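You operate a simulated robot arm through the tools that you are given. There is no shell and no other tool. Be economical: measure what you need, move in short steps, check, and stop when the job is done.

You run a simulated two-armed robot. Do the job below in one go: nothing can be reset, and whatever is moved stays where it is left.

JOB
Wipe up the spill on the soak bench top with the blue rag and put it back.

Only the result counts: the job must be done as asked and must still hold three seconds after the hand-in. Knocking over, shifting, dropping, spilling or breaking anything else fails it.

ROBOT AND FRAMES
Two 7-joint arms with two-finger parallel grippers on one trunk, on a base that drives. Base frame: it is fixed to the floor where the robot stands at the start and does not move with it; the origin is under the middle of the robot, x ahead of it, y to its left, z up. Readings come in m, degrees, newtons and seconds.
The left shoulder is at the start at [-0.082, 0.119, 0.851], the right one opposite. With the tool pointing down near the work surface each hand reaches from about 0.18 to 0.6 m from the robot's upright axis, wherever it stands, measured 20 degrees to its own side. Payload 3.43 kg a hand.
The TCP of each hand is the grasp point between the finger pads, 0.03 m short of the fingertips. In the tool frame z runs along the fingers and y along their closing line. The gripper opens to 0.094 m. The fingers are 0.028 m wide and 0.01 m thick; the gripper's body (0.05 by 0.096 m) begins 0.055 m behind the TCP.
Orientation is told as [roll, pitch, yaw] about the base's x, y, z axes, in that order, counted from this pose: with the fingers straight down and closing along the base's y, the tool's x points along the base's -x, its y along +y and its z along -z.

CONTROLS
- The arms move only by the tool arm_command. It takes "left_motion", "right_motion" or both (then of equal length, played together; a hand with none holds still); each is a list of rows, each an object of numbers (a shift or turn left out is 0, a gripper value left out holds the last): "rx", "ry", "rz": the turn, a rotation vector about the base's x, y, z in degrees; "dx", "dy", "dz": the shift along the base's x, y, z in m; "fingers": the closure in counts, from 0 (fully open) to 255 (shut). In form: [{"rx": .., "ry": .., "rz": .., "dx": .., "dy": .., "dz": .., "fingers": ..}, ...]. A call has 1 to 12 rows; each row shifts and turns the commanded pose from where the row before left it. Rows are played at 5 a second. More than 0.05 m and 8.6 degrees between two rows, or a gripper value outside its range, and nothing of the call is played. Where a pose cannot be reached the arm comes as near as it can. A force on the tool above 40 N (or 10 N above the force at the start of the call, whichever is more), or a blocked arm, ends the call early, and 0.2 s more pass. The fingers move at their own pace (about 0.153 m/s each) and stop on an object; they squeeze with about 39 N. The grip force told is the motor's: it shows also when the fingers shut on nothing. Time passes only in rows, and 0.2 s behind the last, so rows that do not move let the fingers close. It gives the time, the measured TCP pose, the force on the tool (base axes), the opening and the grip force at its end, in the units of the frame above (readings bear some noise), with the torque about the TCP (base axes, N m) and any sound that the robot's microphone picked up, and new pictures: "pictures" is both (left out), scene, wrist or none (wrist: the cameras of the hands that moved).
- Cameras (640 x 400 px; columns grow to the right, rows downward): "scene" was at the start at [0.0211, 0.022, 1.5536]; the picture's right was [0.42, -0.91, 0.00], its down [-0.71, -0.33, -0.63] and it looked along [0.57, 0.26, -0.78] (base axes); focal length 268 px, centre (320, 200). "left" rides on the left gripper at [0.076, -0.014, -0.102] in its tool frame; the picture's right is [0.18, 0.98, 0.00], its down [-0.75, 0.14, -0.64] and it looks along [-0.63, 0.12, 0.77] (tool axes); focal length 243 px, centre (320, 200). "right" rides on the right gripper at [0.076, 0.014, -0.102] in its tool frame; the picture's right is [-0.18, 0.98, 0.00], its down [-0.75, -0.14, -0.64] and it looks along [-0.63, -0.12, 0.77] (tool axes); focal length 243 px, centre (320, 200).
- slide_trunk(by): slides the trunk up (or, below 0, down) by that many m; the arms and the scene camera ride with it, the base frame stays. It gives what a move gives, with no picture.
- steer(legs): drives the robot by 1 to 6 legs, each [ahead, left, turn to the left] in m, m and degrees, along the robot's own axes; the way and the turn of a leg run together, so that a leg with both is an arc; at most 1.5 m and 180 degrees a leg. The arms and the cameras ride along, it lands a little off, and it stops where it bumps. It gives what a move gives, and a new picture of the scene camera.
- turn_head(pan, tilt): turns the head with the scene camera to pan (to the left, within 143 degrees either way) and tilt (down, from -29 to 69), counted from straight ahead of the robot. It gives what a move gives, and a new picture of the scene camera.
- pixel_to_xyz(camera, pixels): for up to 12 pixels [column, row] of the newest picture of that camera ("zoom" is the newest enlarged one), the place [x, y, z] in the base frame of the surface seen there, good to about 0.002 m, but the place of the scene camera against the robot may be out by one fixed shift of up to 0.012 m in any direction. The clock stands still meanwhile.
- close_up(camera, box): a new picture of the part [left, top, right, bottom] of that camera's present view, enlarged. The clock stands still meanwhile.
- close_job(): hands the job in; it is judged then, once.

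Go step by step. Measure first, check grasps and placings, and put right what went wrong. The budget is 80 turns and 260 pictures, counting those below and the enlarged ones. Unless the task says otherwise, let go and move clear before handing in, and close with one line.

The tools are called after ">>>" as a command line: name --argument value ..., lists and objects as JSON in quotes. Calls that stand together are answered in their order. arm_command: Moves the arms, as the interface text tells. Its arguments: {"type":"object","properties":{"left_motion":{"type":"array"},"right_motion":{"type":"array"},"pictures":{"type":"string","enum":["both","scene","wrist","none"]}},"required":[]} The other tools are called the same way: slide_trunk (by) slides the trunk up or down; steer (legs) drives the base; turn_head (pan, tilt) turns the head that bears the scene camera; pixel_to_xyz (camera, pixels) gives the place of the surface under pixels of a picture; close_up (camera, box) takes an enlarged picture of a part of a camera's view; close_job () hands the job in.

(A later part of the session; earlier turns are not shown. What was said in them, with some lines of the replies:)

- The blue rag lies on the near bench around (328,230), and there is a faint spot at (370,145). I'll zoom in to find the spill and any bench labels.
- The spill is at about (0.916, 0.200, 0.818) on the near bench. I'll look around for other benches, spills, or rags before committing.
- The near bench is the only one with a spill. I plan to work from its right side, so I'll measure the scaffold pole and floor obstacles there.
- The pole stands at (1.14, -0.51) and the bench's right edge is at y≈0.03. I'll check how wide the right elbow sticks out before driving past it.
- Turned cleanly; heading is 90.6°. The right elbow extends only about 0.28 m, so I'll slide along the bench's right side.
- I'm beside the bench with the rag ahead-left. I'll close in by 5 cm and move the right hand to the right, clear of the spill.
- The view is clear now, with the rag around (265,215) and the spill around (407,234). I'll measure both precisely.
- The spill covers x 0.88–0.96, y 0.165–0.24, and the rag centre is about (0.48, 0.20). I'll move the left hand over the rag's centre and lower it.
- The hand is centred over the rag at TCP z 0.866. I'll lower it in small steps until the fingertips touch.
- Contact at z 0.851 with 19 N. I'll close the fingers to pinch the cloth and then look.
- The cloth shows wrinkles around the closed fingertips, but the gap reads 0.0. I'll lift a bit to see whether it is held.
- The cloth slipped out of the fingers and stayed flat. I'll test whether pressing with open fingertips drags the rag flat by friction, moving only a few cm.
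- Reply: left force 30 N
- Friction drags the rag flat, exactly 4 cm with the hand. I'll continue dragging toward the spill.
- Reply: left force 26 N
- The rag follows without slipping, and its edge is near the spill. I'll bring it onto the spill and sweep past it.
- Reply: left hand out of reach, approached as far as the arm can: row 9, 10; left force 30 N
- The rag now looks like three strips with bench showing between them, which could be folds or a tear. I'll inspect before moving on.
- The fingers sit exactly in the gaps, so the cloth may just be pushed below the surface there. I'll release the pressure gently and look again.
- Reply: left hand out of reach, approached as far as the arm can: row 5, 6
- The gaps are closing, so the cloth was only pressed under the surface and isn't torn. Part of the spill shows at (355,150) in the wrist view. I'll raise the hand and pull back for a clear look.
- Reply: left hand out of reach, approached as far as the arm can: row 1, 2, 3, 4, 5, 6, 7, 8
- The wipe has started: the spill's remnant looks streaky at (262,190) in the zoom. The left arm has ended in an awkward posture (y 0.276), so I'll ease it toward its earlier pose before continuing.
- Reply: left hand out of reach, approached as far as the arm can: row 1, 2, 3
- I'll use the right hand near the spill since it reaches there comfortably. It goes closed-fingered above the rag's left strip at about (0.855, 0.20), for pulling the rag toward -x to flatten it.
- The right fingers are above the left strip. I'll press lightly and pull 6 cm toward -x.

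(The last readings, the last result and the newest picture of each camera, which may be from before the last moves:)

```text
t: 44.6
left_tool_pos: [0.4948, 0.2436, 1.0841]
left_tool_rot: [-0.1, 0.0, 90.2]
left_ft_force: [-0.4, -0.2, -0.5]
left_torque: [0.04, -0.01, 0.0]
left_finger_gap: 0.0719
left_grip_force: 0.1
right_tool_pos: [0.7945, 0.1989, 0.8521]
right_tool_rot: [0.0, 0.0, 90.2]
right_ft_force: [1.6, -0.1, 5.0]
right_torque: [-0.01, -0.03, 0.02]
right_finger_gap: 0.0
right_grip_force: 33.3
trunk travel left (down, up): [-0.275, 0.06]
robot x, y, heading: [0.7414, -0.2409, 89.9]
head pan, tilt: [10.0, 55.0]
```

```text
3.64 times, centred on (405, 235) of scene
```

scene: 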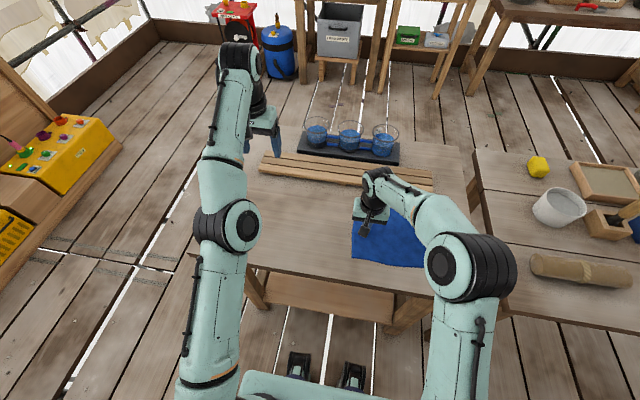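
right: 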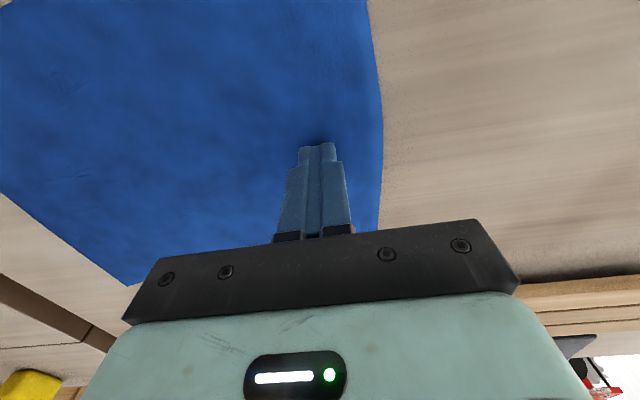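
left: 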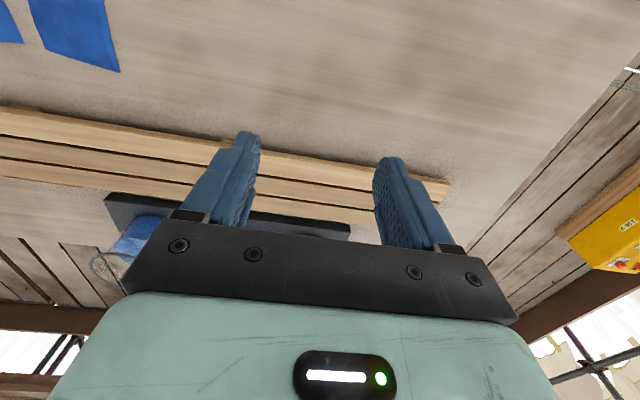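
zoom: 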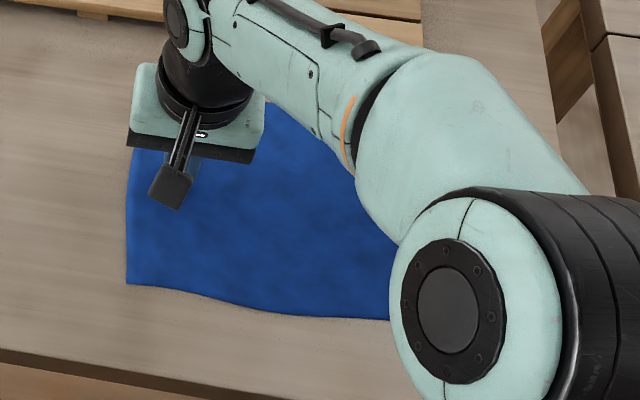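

Light pressure (5 N) works: the rag is whole and flat again. Now I'll press over the spill area with fingers spread and do short light strokes.

>>> arm_command --right_motion '[{"dz": 0.03, "fingers": 80}, {"dx": 0.04}, {"dx": 0.04}, {"dx": 0.045}, {"dz": -0.02}, {"dz": -0.011}, {"dx": 0.02}, {"dx": 0.02, "dy": 0.015}, {"dx": -0.02, "dy": 0.02}, {"dx": -0.025}, {"dx": -0.025}, {}]'

>>> close_up --camera "scene" --box '[340, 180, 470, 290]'

```text
t: 47.2
left_tool_pos: [0.4959, 0.2429, 1.0849]
left_tool_rot: [0.0, -0.1, 90.1]
left_ft_force: [1.0, -0.5, -0.3]
left_torque: [0.01, 0.0, -0.01]
left_finger_gap: 0.072
left_grip_force: 0.1
right_tool_pos: [0.8905, 0.233, 0.8508]
right_tool_rot: [0.0, -0.3, 90.2]
right_ft_force: [7.1, 1.0, 18.2]
right_torque: [-0.03, -0.5, 0.1]
right_finger_gap: 0.0643
right_grip_force: 0.1
trunk travel left (down, up): [-0.275, 0.06]
robot x, y, heading: [0.7369, -0.2468, 90.2]
head pan, tilt: [10.0, 55.0]
```

scene: 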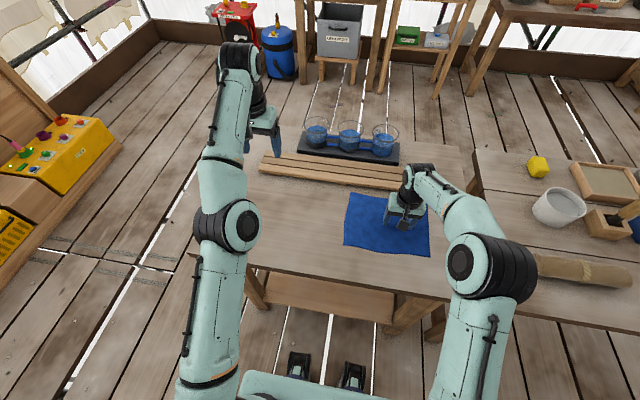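
right: 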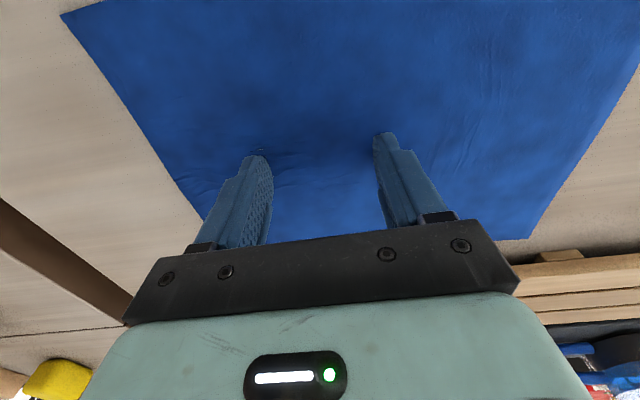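

```text
3.64 times, centred on (405, 235) of scene
```

zoom: 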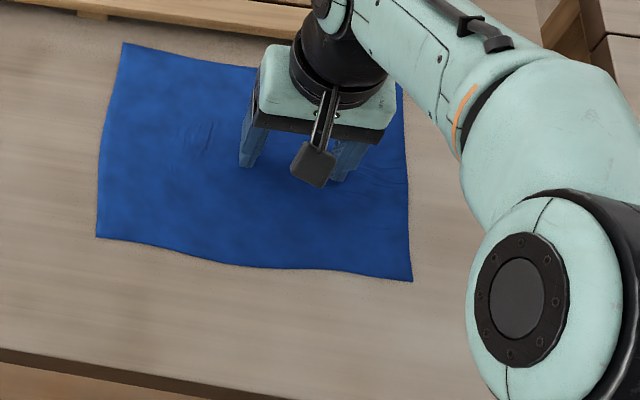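

The rag stays intact and follows. I'll sweep back over the lower part of the spill, then pull toward -x to uncover and check the spot.

>>> arm_command --right_motion '[{"dy": -0.02, "dz": 0.001}, {"dy": -0.02}, {"dy": -0.02}, {"dx": 0.02}, {"dx": 0.02}, {"dx": -0.02, "dy": 0.015}, {"dx": -0.02}, {"dx": -0.025}, {"dx": -0.025}, {"dx": -0.025}, {"dx": -0.025}, {"dx": -0.025}]'

>>> close_up --camera "scene" --box '[310, 180, 470, 290]'

```text
t: 49.8
left_tool_pos: [0.4948, 0.2424, 1.0838]
left_tool_rot: [0.0, 0.0, 90.2]
left_ft_force: [-0.4, 0.4, 0.0]
left_torque: [-0.01, -0.01, 0.0]
left_finger_gap: 0.072
left_grip_force: 0.0
right_tool_pos: [0.7617, 0.1886, 0.8529]
right_tool_rot: [0.2, -0.2, 90.4]
right_ft_force: [-1.4, 1.6, 5.4]
right_torque: [0.03, -0.19, 0.02]
right_finger_gap: 0.0636
right_grip_force: 0.0
trunk travel left (down, up): [-0.275, 0.06]
robot x, y, heading: [0.7436, -0.2447, 90.2]
head pan, tilt: [10.0, 55.0]
```

scene: 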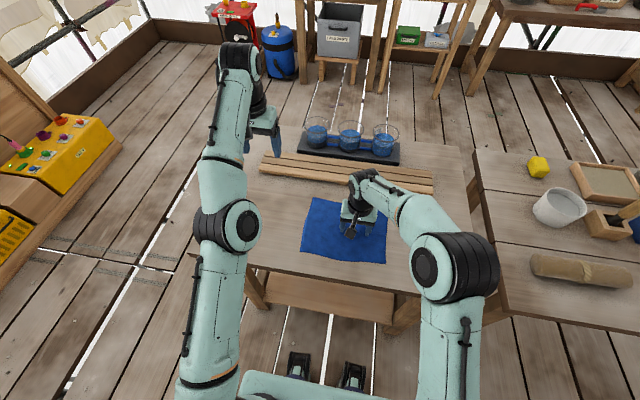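
right: 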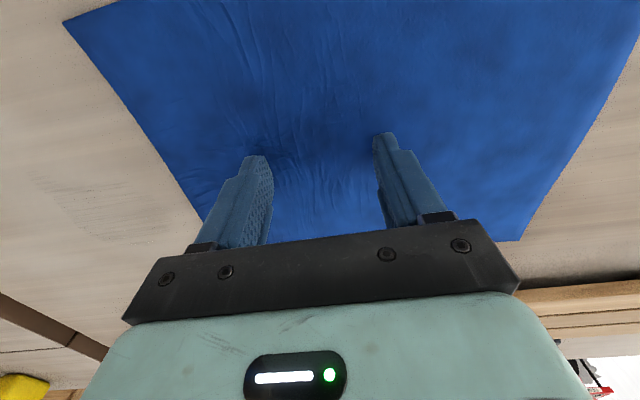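

```text
3.64 times, centred on (390, 235) of scene
```

zoom: 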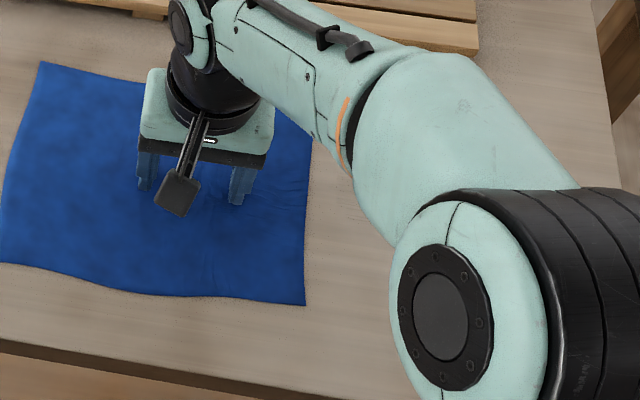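

In the right wrist view a faint patch remains around (90,205). I'll zoom in on it.

>>> close_up --camera "right" --box '[0, 120, 220, 290]'

>>> pixel_to_xyz --camera "right" --pixels '[[30, 180], [90, 205], [130, 240], [160, 240], [140, 180]]'

```text
2.35 times, centred on (110, 205) of right
```

zoom: 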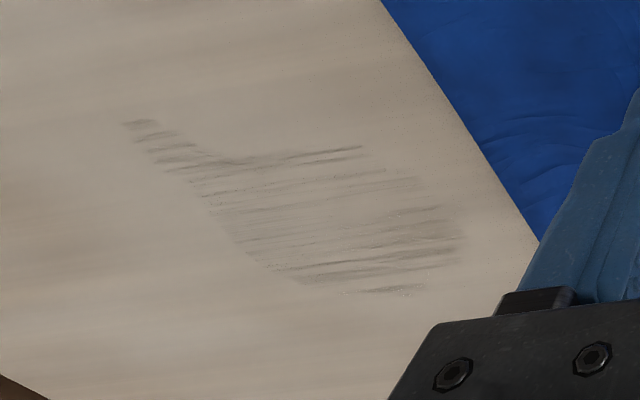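

```text
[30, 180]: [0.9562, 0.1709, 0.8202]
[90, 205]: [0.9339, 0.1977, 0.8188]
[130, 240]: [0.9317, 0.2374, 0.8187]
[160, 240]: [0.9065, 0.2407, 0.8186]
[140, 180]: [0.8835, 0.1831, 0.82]
```

Only streaks are left, so wiping works and needs more passes. I'll push the rag back over the spot with strokes at a few y values.

>>> arm_command --right_motion '[{"dx": 0.025, "dz": -0.001}, {"dx": 0.03}, {"dx": 0.03}, {"dx": 0.03}, {"dx": 0.03}, {"dx": 0.03}, {"dx": 0.02}, {"dx": -0.03}, {"dx": -0.03}, {"dx": 0.01, "dy": 0.025}, {"dx": 0.03}, {"dx": 0.03}]' --pictures "wrist"

>>> arm_command --right_motion '[{"dx": -0.03}, {"dx": -0.03}, {"dx": -0.01, "dy": 0.015}, {"dx": 0.03}, {"dx": 0.03}, {"dx": -0.02, "dy": -0.02}, {"dx": -0.03, "dy": -0.02}, {"dx": -0.03}, {"dx": -0.03}, {"dx": -0.03}, {"dx": -0.03}, {"dx": -0.03}]' --pictures "both"

>>> close_up --camera "right" --box '[0, 120, 220, 290]'

```text
t: 52.4
left_tool_pos: [0.494, 0.2422, 1.0837]
left_tool_rot: [-0.1, 0.0, 90.2]
left_ft_force: [0.9, -0.3, 0.3]
left_torque: [0.01, 0.01, 0.01]
left_finger_gap: 0.0722
left_grip_force: 0.2
right_tool_pos: [0.9677, 0.2137, 0.8507]
right_tool_rot: [0.0, -0.3, 90.2]
right_ft_force: [-7.6, -0.4, 19.8]
right_torque: [-0.09, -0.31, -0.08]
right_finger_gap: 0.061
right_grip_force: 0.0
trunk travel left (down, up): [-0.275, 0.06]
robot x, y, heading: [0.7394, -0.2432, 90.2]
head pan, tilt: [10.0, 55.0]
```

right: 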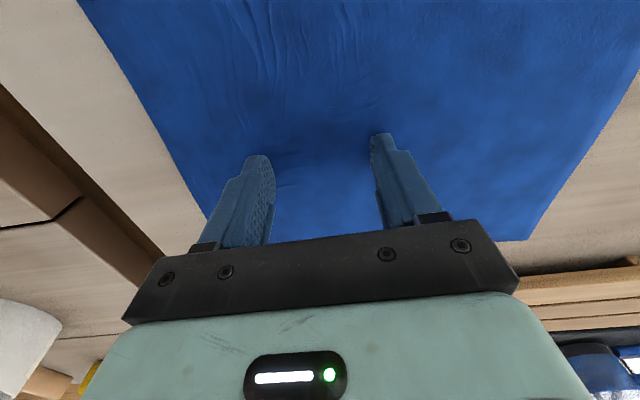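

```text
t: 55.0
left_tool_pos: [0.4962, 0.2424, 1.0849]
left_tool_rot: [0.0, -0.1, 90.3]
left_ft_force: [0.5, 0.0, 0.2]
left_torque: [-0.01, -0.01, -0.01]
left_finger_gap: 0.0721
left_grip_force: 0.1
right_tool_pos: [0.7556, 0.1874, 0.8513]
right_tool_rot: [0.3, -0.3, 90.3]
right_ft_force: [1.7, 0.7, 20.5]
right_torque: [-0.05, -0.98, 0.02]
right_finger_gap: 0.0657
right_grip_force: 1.5
trunk travel left (down, up): [-0.275, 0.06]
robot x, y, heading: [0.7428, -0.2429, 90.3]
head pan, tilt: [10.0, 55.0]
```

scene: 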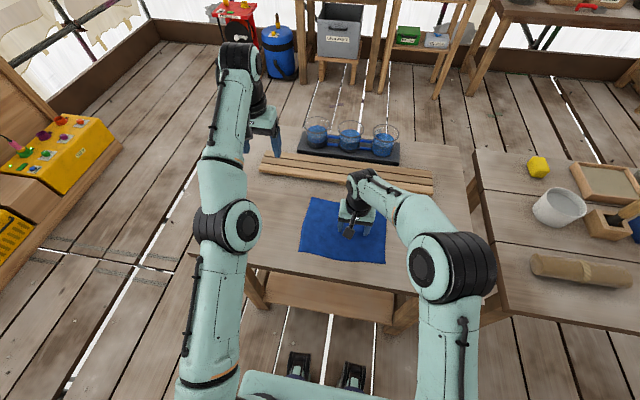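
right: 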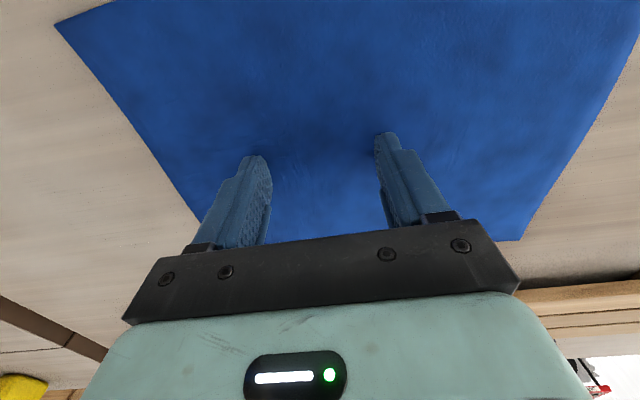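

```text
2.35 times, centred on (110, 205) of right
```

zoom: 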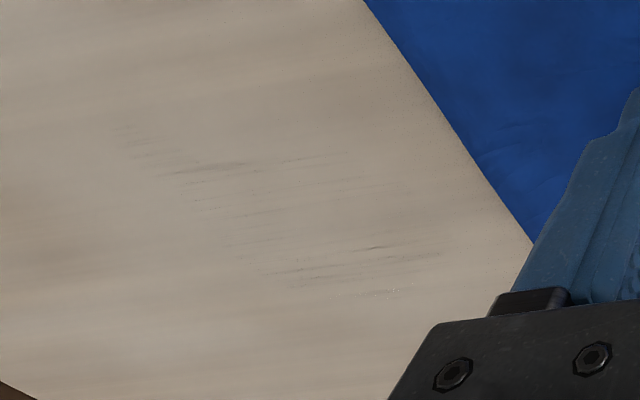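

Just faint traces remain. I'll repeat the two-pass pattern once more, extending a bit in y.

>>> arm_command --right_motion '[{"dx": 0.03}, {"dx": 0.03}, {"dx": 0.03}, {"dx": 0.03}, {"dx": 0.03}, {"dx": 0.03}, {"dx": 0.03}, {"dx": -0.03}, {"dx": -0.03}, {"dx": -0.02, "dy": 0.025}, {"dx": 0.03}, {"dx": 0.03}]' --pictures "none"

>>> arm_command --right_motion '[{"dx": 0.02}, {"dx": -0.03}, {"dx": -0.03}, {"dx": -0.02, "dy": 0.02}, {"dx": 0.03}, {"dx": 0.03}, {"dx": 0.01}, {"dx": -0.03, "dy": -0.02}, {"dx": -0.02, "dy": -0.03}, {"dx": 0.03, "dy": -0.02}, {"dx": 0.03}, {}]' --pictures "wrist"

>>> arm_command --right_motion '[{"dx": -0.03}, {"dx": -0.03, "dy": 0.02}, {"dx": -0.03}, {"dx": -0.03}, {"dx": -0.03}, {"dx": -0.03}, {"dx": -0.03}, {}]' --pictures "both"

>>> close_up --camera "right" --box '[0, 120, 220, 290]'

```text
t: 57.6
left_tool_pos: [0.4944, 0.2427, 1.0845]
left_tool_rot: [-0.1, -0.1, 90.2]
left_ft_force: [-0.5, 0.4, 0.1]
left_torque: [-0.02, -0.03, -0.06]
left_finger_gap: 0.0719
left_grip_force: 0.2
right_tool_pos: [0.9479, 0.2148, 0.8519]
right_tool_rot: [0.0, -0.3, 90.4]
right_ft_force: [-8.9, 1.6, 22.7]
right_torque: [-0.08, -0.37, -0.02]
right_finger_gap: 0.0594
right_grip_force: 0.0
trunk travel left (down, up): [-0.275, 0.06]
robot x, y, heading: [0.739, -0.2436, 90.2]
head pan, tilt: [10.0, 55.0]
```

```text
t: 60.2
left_tool_pos: [0.4936, 0.2429, 1.084]
left_tool_rot: [-0.2, -0.1, 90.2]
left_ft_force: [-0.2, -0.1, 0.4]
left_torque: [-0.02, 0.02, 0.0]
left_finger_gap: 0.072
left_grip_force: 0.0
right_tool_pos: [0.9686, 0.1627, 0.8518]
right_tool_rot: [0.0, 0.0, 90.2]
right_ft_force: [-7.0, -0.9, 16.4]
right_torque: [-0.09, -0.07, -0.02]
right_finger_gap: 0.0608
right_grip_force: 0.0
trunk travel left (down, up): [-0.275, 0.06]
robot x, y, heading: [0.7402, -0.2456, 90.1]
head pan, tilt: [10.0, 55.0]
```

right: 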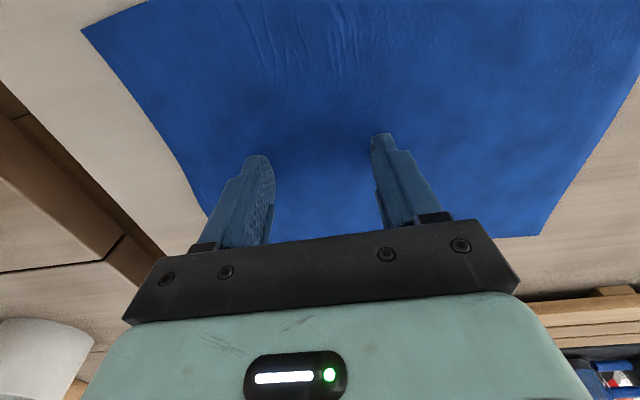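

```text
t: 62.0
left_tool_pos: [0.4952, 0.2426, 1.0843]
left_tool_rot: [0.0, -0.1, 90.1]
left_ft_force: [0.5, -0.1, -0.4]
left_torque: [0.0, 0.02, 0.01]
left_finger_gap: 0.0719
left_grip_force: 0.1
right_tool_pos: [0.7556, 0.1819, 0.8518]
right_tool_rot: [0.2, -0.2, 90.2]
right_ft_force: [-0.3, 0.8, 25.5]
right_torque: [-0.1, -1.0, -0.01]
right_finger_gap: 0.0643
right_grip_force: 0.0
trunk travel left (down, up): [-0.275, 0.06]
robot x, y, heading: [0.7435, -0.2441, 90.1]
head pan, tilt: [10.0, 55.0]
```

scene: 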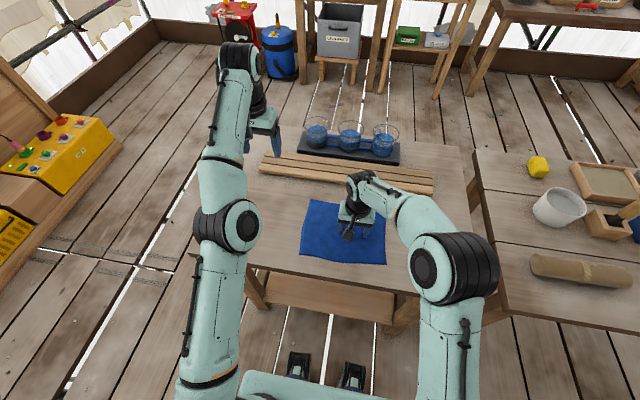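
right: 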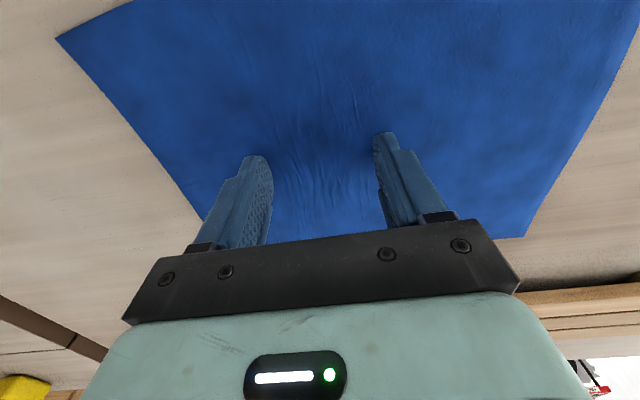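

```text
2.35 times, centred on (110, 205) of right
```

zoom: 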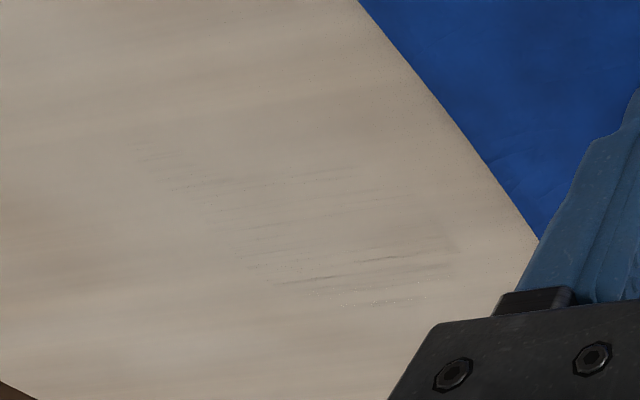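

Faint streaks remain mostly near y 0.19 and 0.235. I'll do systematic strokes over lines from y≈0.16 to 0.245.

>>> arm_command --right_motion '[{"dx": 0.03}, {"dx": 0.03}, {"dx": 0.03}, {"dx": 0.03}, {"dx": 0.03}, {"dx": 0.03}, {"dx": 0.03, "dy": -0.005}, {"dx": -0.04}, {"dx": -0.04}, {"dy": 0.015}, {"dx": 0.04}, {"dx": 0.04}]' --pictures "none"

>>> arm_command --right_motion '[{"dx": -0.04}, {"dx": -0.04}, {"dy": 0.015}, {"dx": 0.04}, {"dx": 0.04}, {"dy": 0.013}, {"dx": -0.04}, {"dx": -0.04}, {"dy": 0.013}, {"dx": 0.04}, {"dx": 0.04}, {"dy": 0.012}]' --pictures "none"

>>> arm_command --right_motion '[{"dx": -0.04}, {"dx": -0.04}, {"dx": 0.04, "dy": -0.01}, {"dx": 0.04, "dy": -0.01}, {"dx": -0.04, "dy": -0.01}, {"dx": -0.04, "dy": -0.01}, {"dx": -0.03, "dy": -0.02}, {"dx": -0.03}, {"dx": -0.03}, {"dx": -0.03}, {}]' --pictures "both"

>>> close_up --camera "right" --box '[0, 120, 220, 290]'

```text
t: 64.6
left_tool_pos: [0.4927, 0.2417, 1.0837]
left_tool_rot: [-0.1, -0.1, 90.2]
left_ft_force: [-0.2, -0.4, -0.4]
left_torque: [0.0, 0.02, -0.02]
left_finger_gap: 0.0719
left_grip_force: 0.0
right_tool_pos: [0.9678, 0.1929, 0.852]
right_tool_rot: [-0.1, -0.3, 90.3]
right_ft_force: [-9.7, 1.0, 24.9]
right_torque: [-0.1, -0.28, -0.08]
right_finger_gap: 0.0587
right_grip_force: 0.1
trunk travel left (down, up): [-0.275, 0.06]
robot x, y, heading: [0.7431, -0.2464, 90.3]
head pan, tilt: [10.0, 55.0]
```

```text
t: 67.2
left_tool_pos: [0.495, 0.2421, 1.0849]
left_tool_rot: [0.0, -0.1, 90.0]
left_ft_force: [0.1, -0.7, -0.3]
left_torque: [0.0, 0.02, 0.0]
left_finger_gap: 0.0718
left_grip_force: 0.0
right_tool_pos: [0.9718, 0.2456, 0.8514]
right_tool_rot: [-0.1, 0.0, 90.1]
right_ft_force: [0.2, -7.7, 22.3]
right_torque: [-0.24, 0.21, -0.03]
right_finger_gap: 0.061
right_grip_force: 0.2
trunk travel left (down, up): [-0.275, 0.06]
robot x, y, heading: [0.741, -0.2439, 90.2]
head pan, tilt: [10.0, 55.0]
```

```text
t: 69.6
left_tool_pos: [0.4955, 0.2417, 1.0852]
left_tool_rot: [0.0, 0.0, 90.3]
left_ft_force: [0.9, -0.2, 0.1]
left_torque: [0.01, 0.03, 0.02]
left_finger_gap: 0.0718
left_grip_force: 0.1
right_tool_pos: [0.7684, 0.1871, 0.8517]
right_tool_rot: [0.3, -0.4, 90.2]
right_ft_force: [2.4, 2.0, 28.9]
right_torque: [-0.12, -1.32, 0.06]
right_finger_gap: 0.0647
right_grip_force: 1.6
trunk travel left (down, up): [-0.275, 0.06]
robot x, y, heading: [0.7418, -0.2469, 90.1]
head pan, tilt: [10.0, 55.0]
```

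scene: 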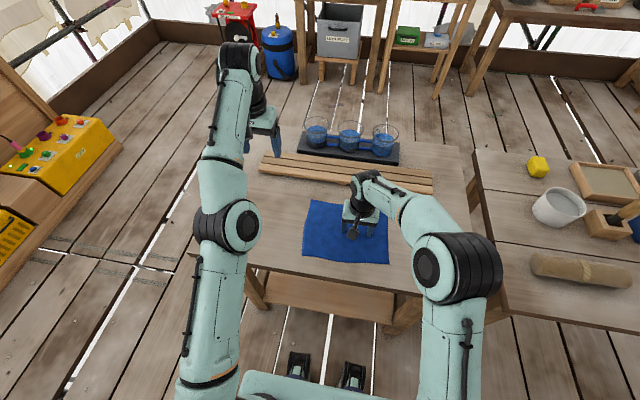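
right: 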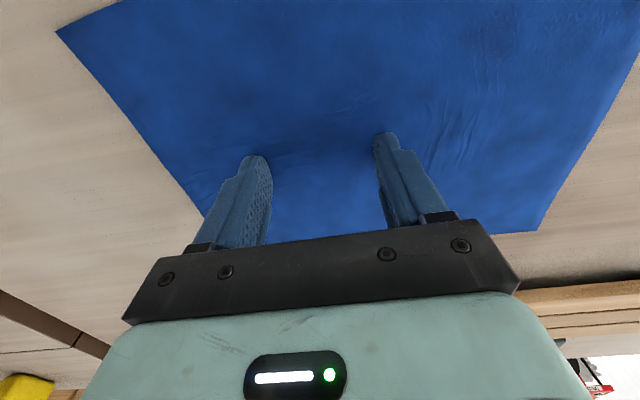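

```text
2.35 times, centred on (110, 205) of right
```

zoom: 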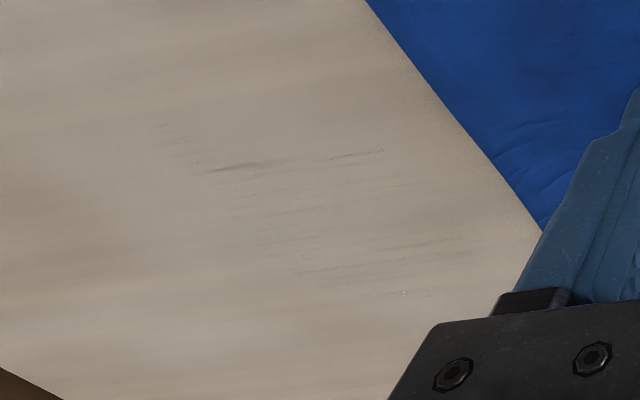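

The streaks are getting fainter. One more cycle, this time with cross strokes along y.

>>> arm_command --right_motion '[{"dx": 0.03}, {"dx": 0.03}, {"dx": 0.03}, {"dx": 0.02}, {"dy": -0.03}, {"dy": 0.04}, {"dy": 0.04}, {"dx": 0.02}, {"dy": -0.04}, {"dy": -0.04}, {"dx": 0.02}, {"dy": 0.04}]' --pictures "none"

>>> arm_command --right_motion '[{"dy": 0.04}, {"dx": 0.02}, {"dy": -0.04}, {"dy": -0.04}, {"dx": 0.02}, {"dy": 0.04}, {"dy": 0.04}, {"dx": -0.02}, {"dy": -0.04}, {"dy": -0.04}, {"dx": -0.02}, {"dy": 0.04}]' --pictures "none"

>>> arm_command --right_motion '[{"dy": 0.04}, {"dx": -0.02}, {"dy": -0.04}, {"dy": -0.03}, {"dx": 0.04}, {"dx": 0.04, "dy": 0.01}, {"dx": -0.04, "dy": 0.01}, {"dx": -0.04}, {"dx": -0.04}, {"dx": -0.04}, {"dx": -0.04}, {"dx": -0.02}]' --pictures "both"

>>> close_up --camera "right" --box '[0, 120, 220, 290]'

```text
t: 72.2
left_tool_pos: [0.4955, 0.2425, 1.084]
left_tool_rot: [-0.1, -0.1, 90.3]
left_ft_force: [-0.1, 0.1, -1.1]
left_torque: [-0.01, -0.01, -0.01]
left_finger_gap: 0.0719
left_grip_force: 0.1
right_tool_pos: [0.9219, 0.1964, 0.851]
right_tool_rot: [-0.1, 0.1, 90.0]
right_ft_force: [1.8, -8.0, 20.5]
right_torque: [-0.25, 0.03, -0.05]
right_finger_gap: 0.0611
right_grip_force: 0.1
trunk travel left (down, up): [-0.275, 0.06]
robot x, y, heading: [0.7411, -0.2428, 90.4]
head pan, tilt: [10.0, 55.0]
```

```text
t: 74.8
left_tool_pos: [0.4947, 0.2427, 1.0843]
left_tool_rot: [0.0, -0.1, 90.2]
left_ft_force: [0.1, 0.2, -1.1]
left_torque: [-0.03, -0.01, -0.02]
left_finger_gap: 0.0718
left_grip_force: 0.0
right_tool_pos: [0.9188, 0.1961, 0.8511]
right_tool_rot: [0.0, 0.0, 90.3]
right_ft_force: [-1.1, -8.3, 19.2]
right_torque: [-0.26, -0.53, -0.27]
right_finger_gap: 0.0639
right_grip_force: 0.1
trunk travel left (down, up): [-0.275, 0.06]
robot x, y, heading: [0.7395, -0.2451, 90.3]
head pan, tilt: [10.0, 55.0]
```

```text
t: 77.4
left_tool_pos: [0.4949, 0.2434, 1.0843]
left_tool_rot: [0.0, 0.0, 90.0]
left_ft_force: [-1.6, -0.5, 1.3]
left_torque: [0.02, 0.01, 0.0]
left_finger_gap: 0.0718
left_grip_force: 0.1
right_tool_pos: [0.7568, 0.1866, 0.8522]
right_tool_rot: [0.3, -0.3, 90.4]
right_ft_force: [1.2, 1.6, 16.4]
right_torque: [0.02, -0.78, 0.04]
right_finger_gap: 0.0654
right_grip_force: 1.2
trunk travel left (down, up): [-0.275, 0.06]
robot x, y, heading: [0.7394, -0.2407, 90.4]
head pan, tilt: [10.0, 55.0]
```

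scene: 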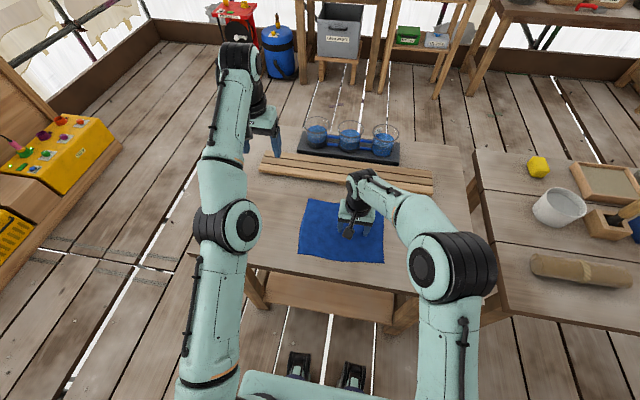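
right: 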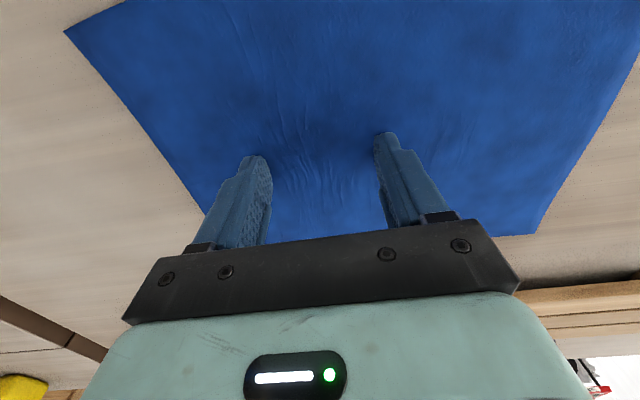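

```text
2.35 times, centred on (110, 205) of right
```

zoom: 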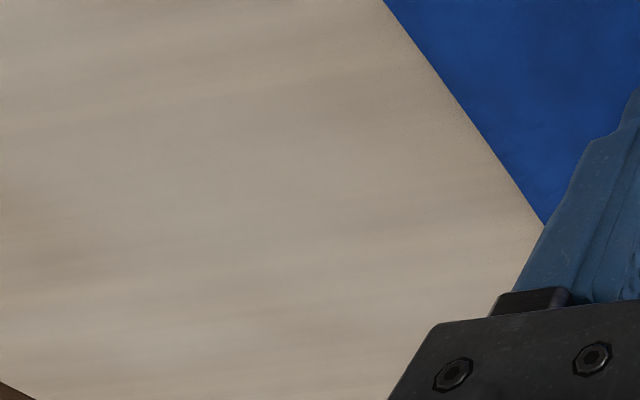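

The spot is clean. I'll lift the right hand off and move it aside, then measure the rag.

>>> arm_command --right_motion '[{"dz": 0.01}, {"dz": 0.04}, {"dz": 0.05}, {"dx": 0.04, "dy": -0.02, "dz": 0.04}, {"dx": 0.04, "dy": -0.02, "dz": 0.04}, {"dx": 0.04, "dy": -0.02, "dz": 0.03}, {"dx": 0.04, "dy": -0.02, "dz": 0.02}, {"dx": 0.04, "dy": -0.02}, {"dx": 0.04, "dy": -0.02}, {"dx": 0.04, "dy": -0.02}, {"dx": 0.03, "dy": -0.02}]' --pictures "scene"

>>> close_up --camera "scene" --box '[280, 180, 470, 290]'

```text
refused: row 4 steps farther than a row can; nothing moved
```

```text
3.37 times, centred on (375, 235) of scene
```

zoom: 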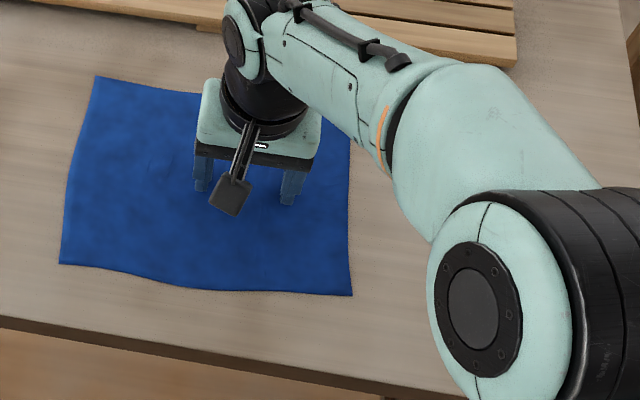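

One row's step was too long, so I'll shorten the steps and resend.

>>> arm_command --right_motion '[{"dz": 0.01}, {"dz": 0.04}, {"dz": 0.045}, {"dx": 0.02, "dy": -0.015, "dz": 0.04}, {"dx": 0.02, "dy": -0.015, "dz": 0.04}, {"dx": 0.03, "dy": -0.02, "dz": 0.03}, {"dx": 0.04, "dy": -0.02}, {"dx": 0.04, "dy": -0.02}, {"dx": 0.04, "dy": -0.02}, {"dx": 0.04, "dy": -0.02}, {"dx": 0.04, "dy": -0.02}, {"dx": 0.04, "dy": -0.02}]' --pictures "scene"

>>> close_up --camera "scene" --box '[280, 180, 470, 290]'

```text
t: 80.0
left_tool_pos: [0.4956, 0.2431, 1.0849]
left_tool_rot: [0.0, -0.1, 90.2]
left_ft_force: [0.4, 0.6, -0.1]
left_torque: [0.01, -0.01, 0.06]
left_finger_gap: 0.0718
left_grip_force: 0.1
right_tool_pos: [1.0693, 0.0165, 1.056]
right_tool_rot: [0.0, 0.0, 90.2]
right_ft_force: [0.3, -0.4, 0.8]
right_torque: [0.01, 0.05, -0.01]
right_finger_gap: 0.0644
right_grip_force: 0.0
trunk travel left (down, up): [-0.275, 0.06]
robot x, y, heading: [0.7399, -0.2441, 90.3]
head pan, tilt: [10.0, 55.0]
```

scene: 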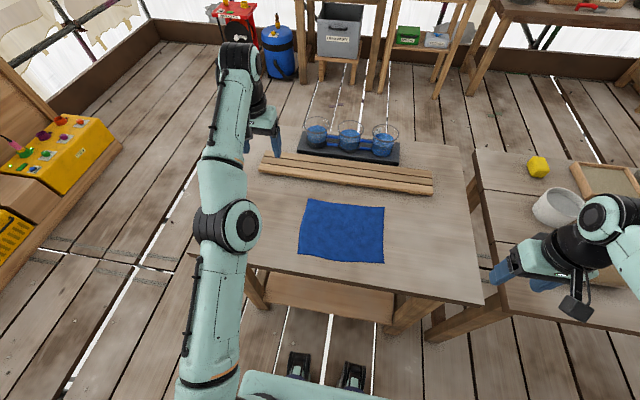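

```text
3.37 times, centred on (375, 235) of scene
```

zoom: 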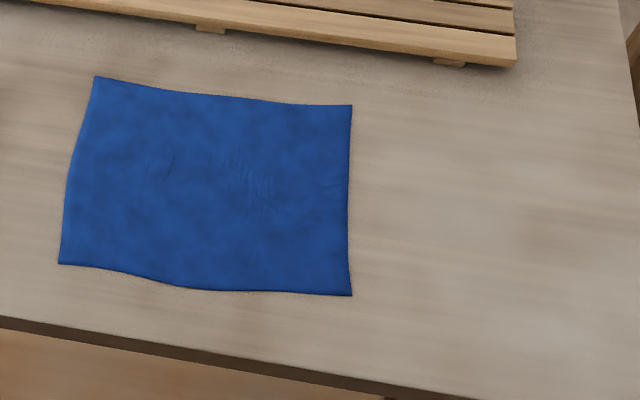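

The bench is clean and the rag is flat. I'll measure its corners.

>>> pixel_to_xyz --camera "zoom" --pixels '[[64, 262], [348, 292], [349, 109], [97, 80], [205, 190]]'

```text
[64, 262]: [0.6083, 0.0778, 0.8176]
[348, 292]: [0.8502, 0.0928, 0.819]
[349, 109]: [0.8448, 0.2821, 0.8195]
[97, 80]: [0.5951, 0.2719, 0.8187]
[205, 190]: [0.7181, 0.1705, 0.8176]
```

The rag centre is (0.725, 0.181), turned about 3.5°, and it belongs at (0.481, 0.206). I'll bring the left hand over its left-centre part.

>>> arm_command --left_motion '[{"dx": 0.04, "dy": -0.01, "fingers": 80}, {"dx": 0.04, "dy": -0.01}, {"dx": 0.04, "dy": -0.015}, {"dx": 0.04, "dy": -0.015}, {"dx": 0.035, "dy": -0.013}, {}]' --pictures "scene"

```text
t: 81.4
left_tool_pos: [0.7044, 0.1908, 1.0895]
left_tool_rot: [0.0, 0.0, 90.2]
left_ft_force: [0.4, 0.6, 0.3]
left_torque: [0.01, 0.01, 0.01]
left_finger_gap: 0.0645
left_grip_force: 0.0
left hand out of reach, approached as far as the arm can: row 1
right_tool_pos: [1.0687, 0.0172, 1.0558]
right_tool_rot: [0.0, 0.0, 90.1]
right_ft_force: [0.7, -0.3, 0.2]
right_torque: [0.0, 0.0, 0.01]
right_finger_gap: 0.0644
right_grip_force: 0.1
trunk travel left (down, up): [-0.275, 0.06]
robot x, y, heading: [0.74, -0.2446, 90.2]
head pan, tilt: [10.0, 55.0]
```

scene: 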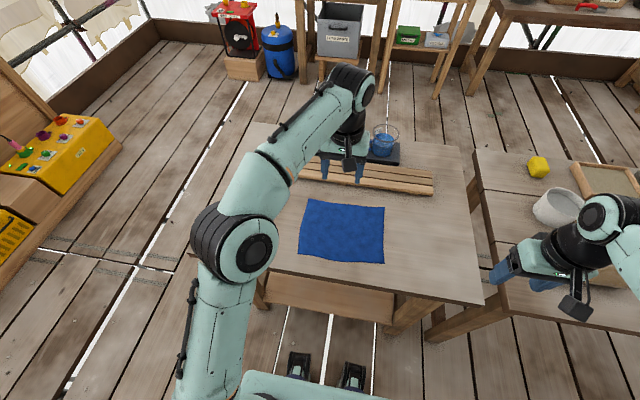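

The left hand is tracking well at (0.704, 0.191, 1.09). I'll lower it toward the rag.

>>> arm_command --left_motion '[{"dz": -0.045, "dy": -0.005}, {"dz": -0.045, "dx": -0.01}, {"dz": -0.045}, {"dz": -0.045}, {"dz": -0.03}, {"dz": -0.013}, {}]'

```text
t: 83.0
left_tool_pos: [0.6948, 0.185, 0.8659]
left_tool_rot: [0.0, 0.0, 90.3]
left_ft_force: [0.2, 0.2, -0.2]
left_torque: [0.01, 0.0, -0.01]
left_finger_gap: 0.0646
left_grip_force: 0.0
right_tool_pos: [1.0693, 0.0164, 1.0551]
right_tool_rot: [-0.1, 0.0, 90.1]
right_ft_force: [-0.3, 0.3, -0.9]
right_torque: [0.02, 0.02, -0.02]
right_finger_gap: 0.0645
right_grip_force: 0.0
trunk travel left (down, up): [-0.275, 0.06]
robot x, y, heading: [0.7382, -0.2411, 90.0]
head pan, tilt: [10.0, 55.0]
```

scene: 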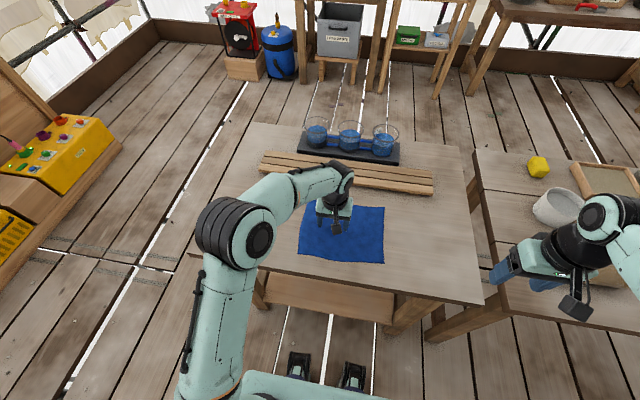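
left: 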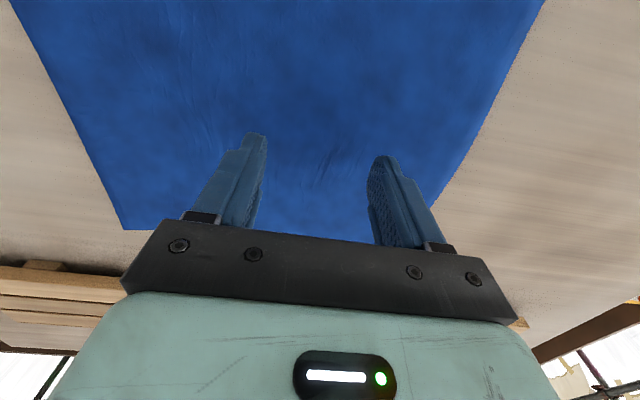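

In position. I'll press lightly and pull toward -x, turning the rag back by about 3.5° on the way.

>>> arm_command --left_motion '[{"dz": -0.01}, {"dz": -0.0045}, {"dx": -0.02, "dy": 0.002, "rz": -0.5}, {"dx": -0.025, "dy": 0.003, "rz": -0.5}, {"dx": -0.025, "dy": 0.003, "rz": -0.5}, {"dx": -0.025, "dy": 0.003, "rz": -0.5}, {"dx": -0.025, "dy": 0.003, "rz": -0.5}, {"dx": -0.025, "dy": 0.003, "rz": -0.5}, {"dx": -0.025, "dy": 0.003, "rz": -0.5}, {}]'

```text
t: 85.2
left_tool_pos: [0.5258, 0.205, 0.8529]
left_tool_rot: [0.0, 0.1, 86.8]
left_ft_force: [-0.3, 0.1, -0.2]
left_torque: [-0.03, -0.01, -0.01]
left_finger_gap: 0.0643
left_grip_force: 0.0
right_tool_pos: [1.0693, 0.0149, 1.0542]
right_tool_rot: [0.0, 0.1, 90.2]
right_ft_force: [-0.3, -0.1, -0.9]
right_torque: [-0.01, 0.0, 0.0]
right_finger_gap: 0.0641
right_grip_force: 0.0
trunk travel left (down, up): [-0.275, 0.06]
robot x, y, heading: [0.7374, -0.2448, 90.2]
head pan, tilt: [10.0, 55.0]
```

scene: 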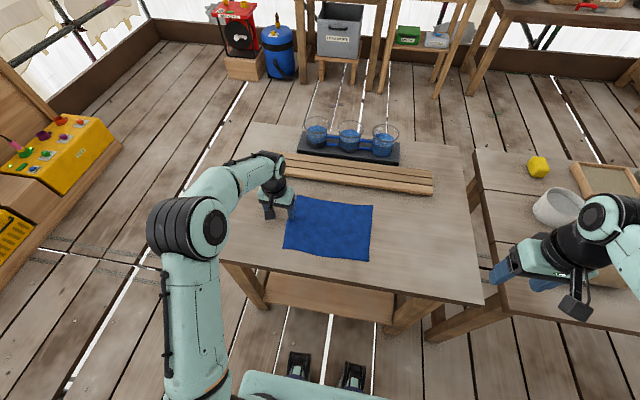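
left: 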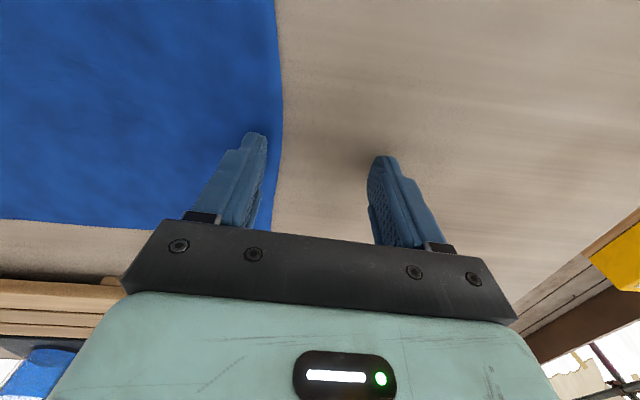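

The pressure was too light and the hand slid off after a few cm. I'll go back to about x 0.65 and press a bit harder.

>>> arm_command --left_motion '[{"dz": 0.02}, {"dx": 0.04, "dy": -0.005}, {"dx": 0.04, "dy": -0.005}, {"dx": 0.045, "dy": -0.005}, {"dz": -0.015}, {"dz": -0.005}, {"dz": -0.0025}, {}]'

>>> close_up --camera "scene" --box '[250, 170, 440, 290]'

```text
t: 87.0
left_tool_pos: [0.6503, 0.1907, 0.8515]
left_tool_rot: [0.0, -0.4, 86.7]
left_ft_force: [-2.4, -1.1, 18.2]
left_torque: [-0.14, 0.39, -0.06]
left_finger_gap: 0.0645
left_grip_force: 0.0
right_tool_pos: [1.0696, 0.0157, 1.0562]
right_tool_rot: [0.0, -0.2, 90.3]
right_ft_force: [-0.1, 0.4, 0.3]
right_torque: [-0.02, -0.03, 0.03]
right_finger_gap: 0.0645
right_grip_force: 0.0
trunk travel left (down, up): [-0.275, 0.06]
robot x, y, heading: [0.7409, -0.2439, 90.3]
head pan, tilt: [10.0, 55.0]
```

scene: 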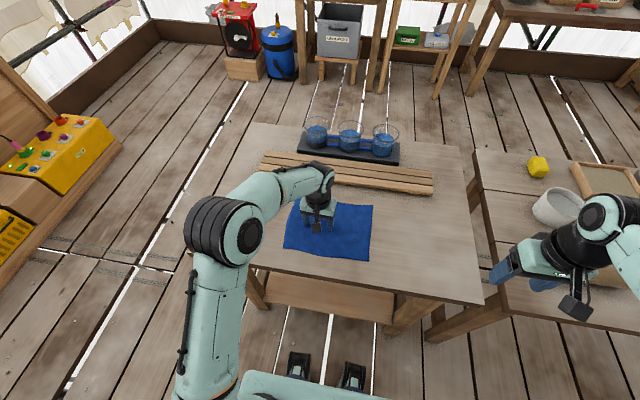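
left: 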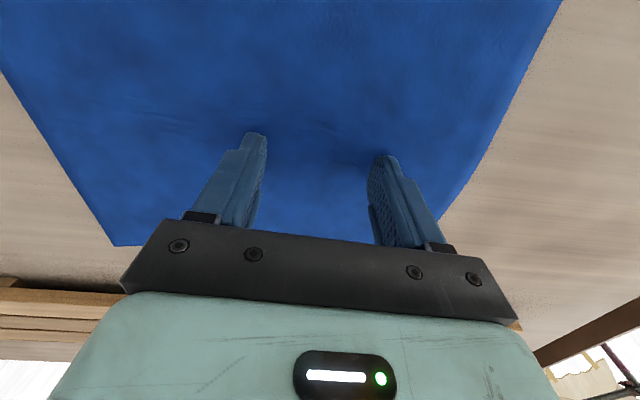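

```text
3.33 times, centred on (345, 230) of scene
```

zoom: 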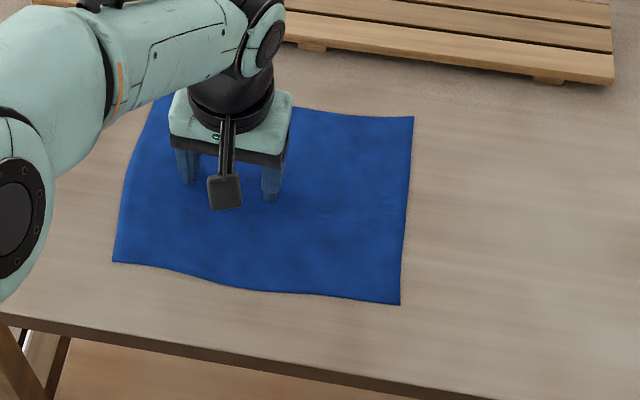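

>>> pixel_to_xyz --camera "zoom" --pixels '[[117, 260], [398, 301], [409, 119]]'

```text
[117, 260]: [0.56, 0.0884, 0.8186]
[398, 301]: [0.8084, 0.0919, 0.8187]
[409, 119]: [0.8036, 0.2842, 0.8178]
```

Contact is good at 18 N. The rag still has to go dx -0.203, dy +0.017 with a -1.5° turn, so I'll pull it now.

>>> arm_command --left_motion '[{"dx": -0.02, "dy": 0.002, "rz": -0.3}, {"dx": -0.025, "dy": 0.002, "rz": -0.3}, {"dx": -0.025, "dy": 0.002, "rz": -0.3}, {"dx": -0.025, "dy": 0.002, "rz": -0.3}, {"dx": -0.025, "dy": 0.002, "rz": -0.3}, {"dx": -0.025, "dy": 0.002}, {"dx": -0.025, "dy": 0.002}, {"dx": -0.02, "dy": 0.002}, {"dx": -0.013, "dy": 0.001}, {}]'

>>> close_up --camera "scene" --box '[190, 160, 380, 280]'

```text
t: 89.2
left_tool_pos: [0.4485, 0.2074, 0.8511]
left_tool_rot: [0.0, -0.1, 85.2]
left_ft_force: [7.9, -2.0, 27.2]
left_torque: [-0.12, -0.25, 0.03]
left_finger_gap: 0.0623
left_grip_force: 0.1
right_tool_pos: [1.0701, 0.0144, 1.0563]
right_tool_rot: [0.1, -0.1, 90.2]
right_ft_force: [-0.2, 1.0, -0.4]
right_torque: [0.05, 0.02, -0.02]
right_finger_gap: 0.0646
right_grip_force: 0.0
trunk travel left (down, up): [-0.275, 0.06]
robot x, y, heading: [0.7386, -0.2424, 90.4]
head pan, tilt: [10.0, 55.0]
```

scene: 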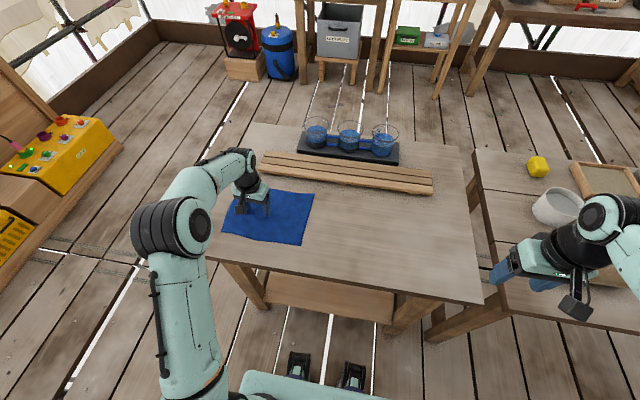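
left: 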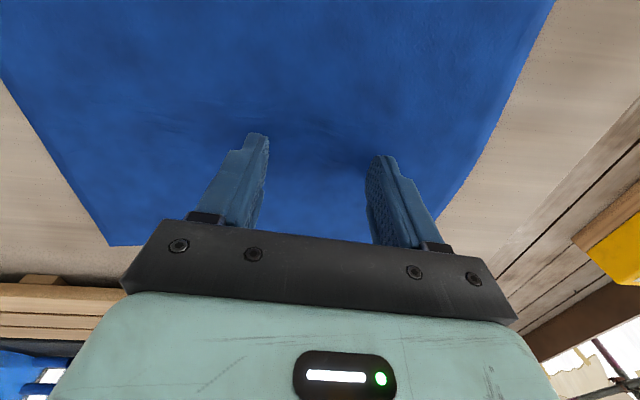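

```text
3.33 times, centred on (285, 220) of scene
```

zoom: 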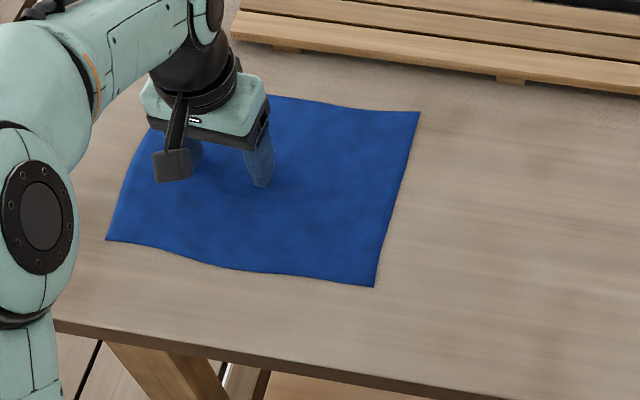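

The rag has arrived. I'll measure the corners before letting go.

>>> pixel_to_xyz --camera "zoom" --pixels '[[110, 239], [371, 284], [416, 114], [275, 98]]'

```text
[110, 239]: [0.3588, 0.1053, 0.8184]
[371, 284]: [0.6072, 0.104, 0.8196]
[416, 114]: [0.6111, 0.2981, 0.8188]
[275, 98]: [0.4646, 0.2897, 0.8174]
```

Corners are within about 5 mm of the original ones. I'll lift straight up and retreat upward, then take a final look.

>>> arm_command --left_motion '[{"dz": 0.005}, {"dz": 0.01}, {"dz": 0.03}, {"dz": 0.045}, {"dz": 0.045}, {"dz": 0.04, "dy": -0.01}, {"dz": 0.02, "dx": -0.04, "dy": -0.02}, {"dx": -0.04, "dy": -0.02}, {"dx": -0.04, "dy": -0.02}, {}]' --pictures "scene"

>>> close_up --camera "scene" --box '[190, 170, 350, 270]'

>>> pixel_to_xyz --camera "zoom" --pixels '[[130, 238], [440, 290], [485, 90], [300, 180]]'

>>> close_up --camera "scene" --box '[360, 200, 460, 262]'

```text
t: 91.4
left_tool_pos: [0.3274, 0.138, 1.0453]
left_tool_rot: [0.1, -0.1, 85.2]
left_ft_force: [-0.2, -0.4, -0.4]
left_torque: [0.0, -0.02, -0.02]
left_finger_gap: 0.0645
left_grip_force: 0.0
right_tool_pos: [1.0694, 0.0174, 1.0556]
right_tool_rot: [0.0, 0.0, 90.2]
right_ft_force: [0.2, -0.7, -1.0]
right_torque: [0.0, 0.02, 0.02]
right_finger_gap: 0.0646
right_grip_force: 0.1
trunk travel left (down, up): [-0.275, 0.06]
robot x, y, heading: [0.7433, -0.2426, 90.4]
head pan, tilt: [10.0, 55.0]
```

scene: 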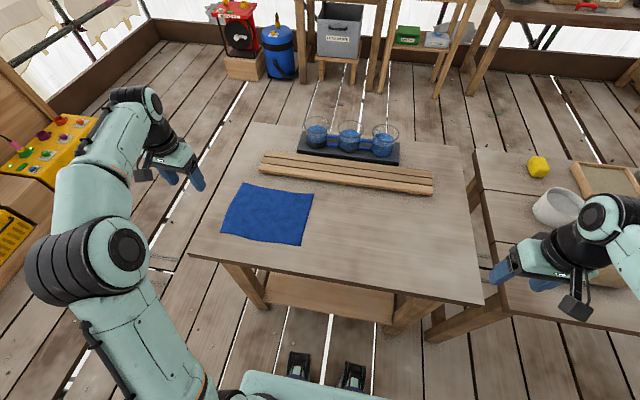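

```text
4.00 times, centred on (270, 220) of scene
```

zoom: 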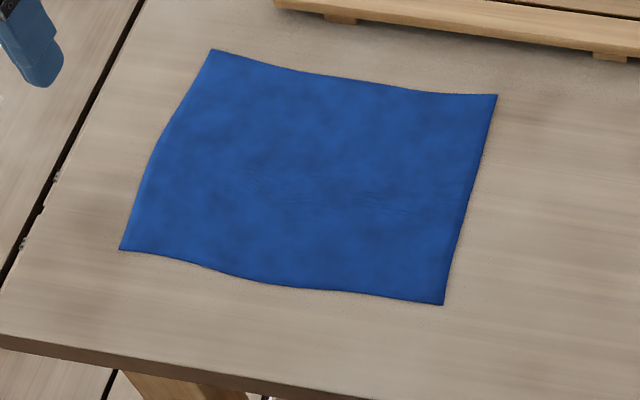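

```text
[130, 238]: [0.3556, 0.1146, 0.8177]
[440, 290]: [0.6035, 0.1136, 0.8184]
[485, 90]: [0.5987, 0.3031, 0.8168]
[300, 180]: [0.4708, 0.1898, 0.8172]
```

```text
6.40 times, centred on (410, 231) of scene
```

zoom: 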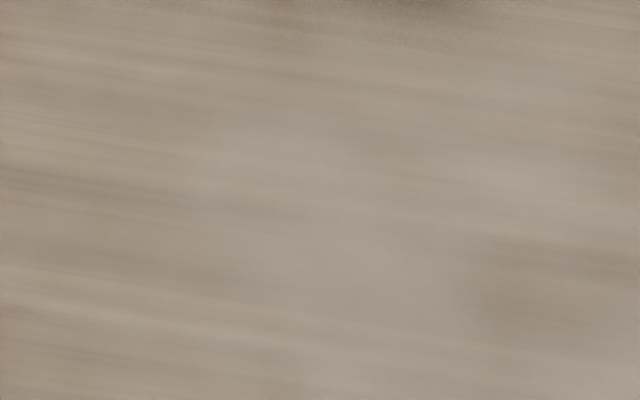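

The spill is gone, the rag lies flat in its original place, and both hands are clear. I'm handing in.

>>> close_job

```text
The job is handed in.
```

I wiped up the spill on the soak bench top. The blue rag is back flat, within about 1 cm of where it started, and nothing else was moved.
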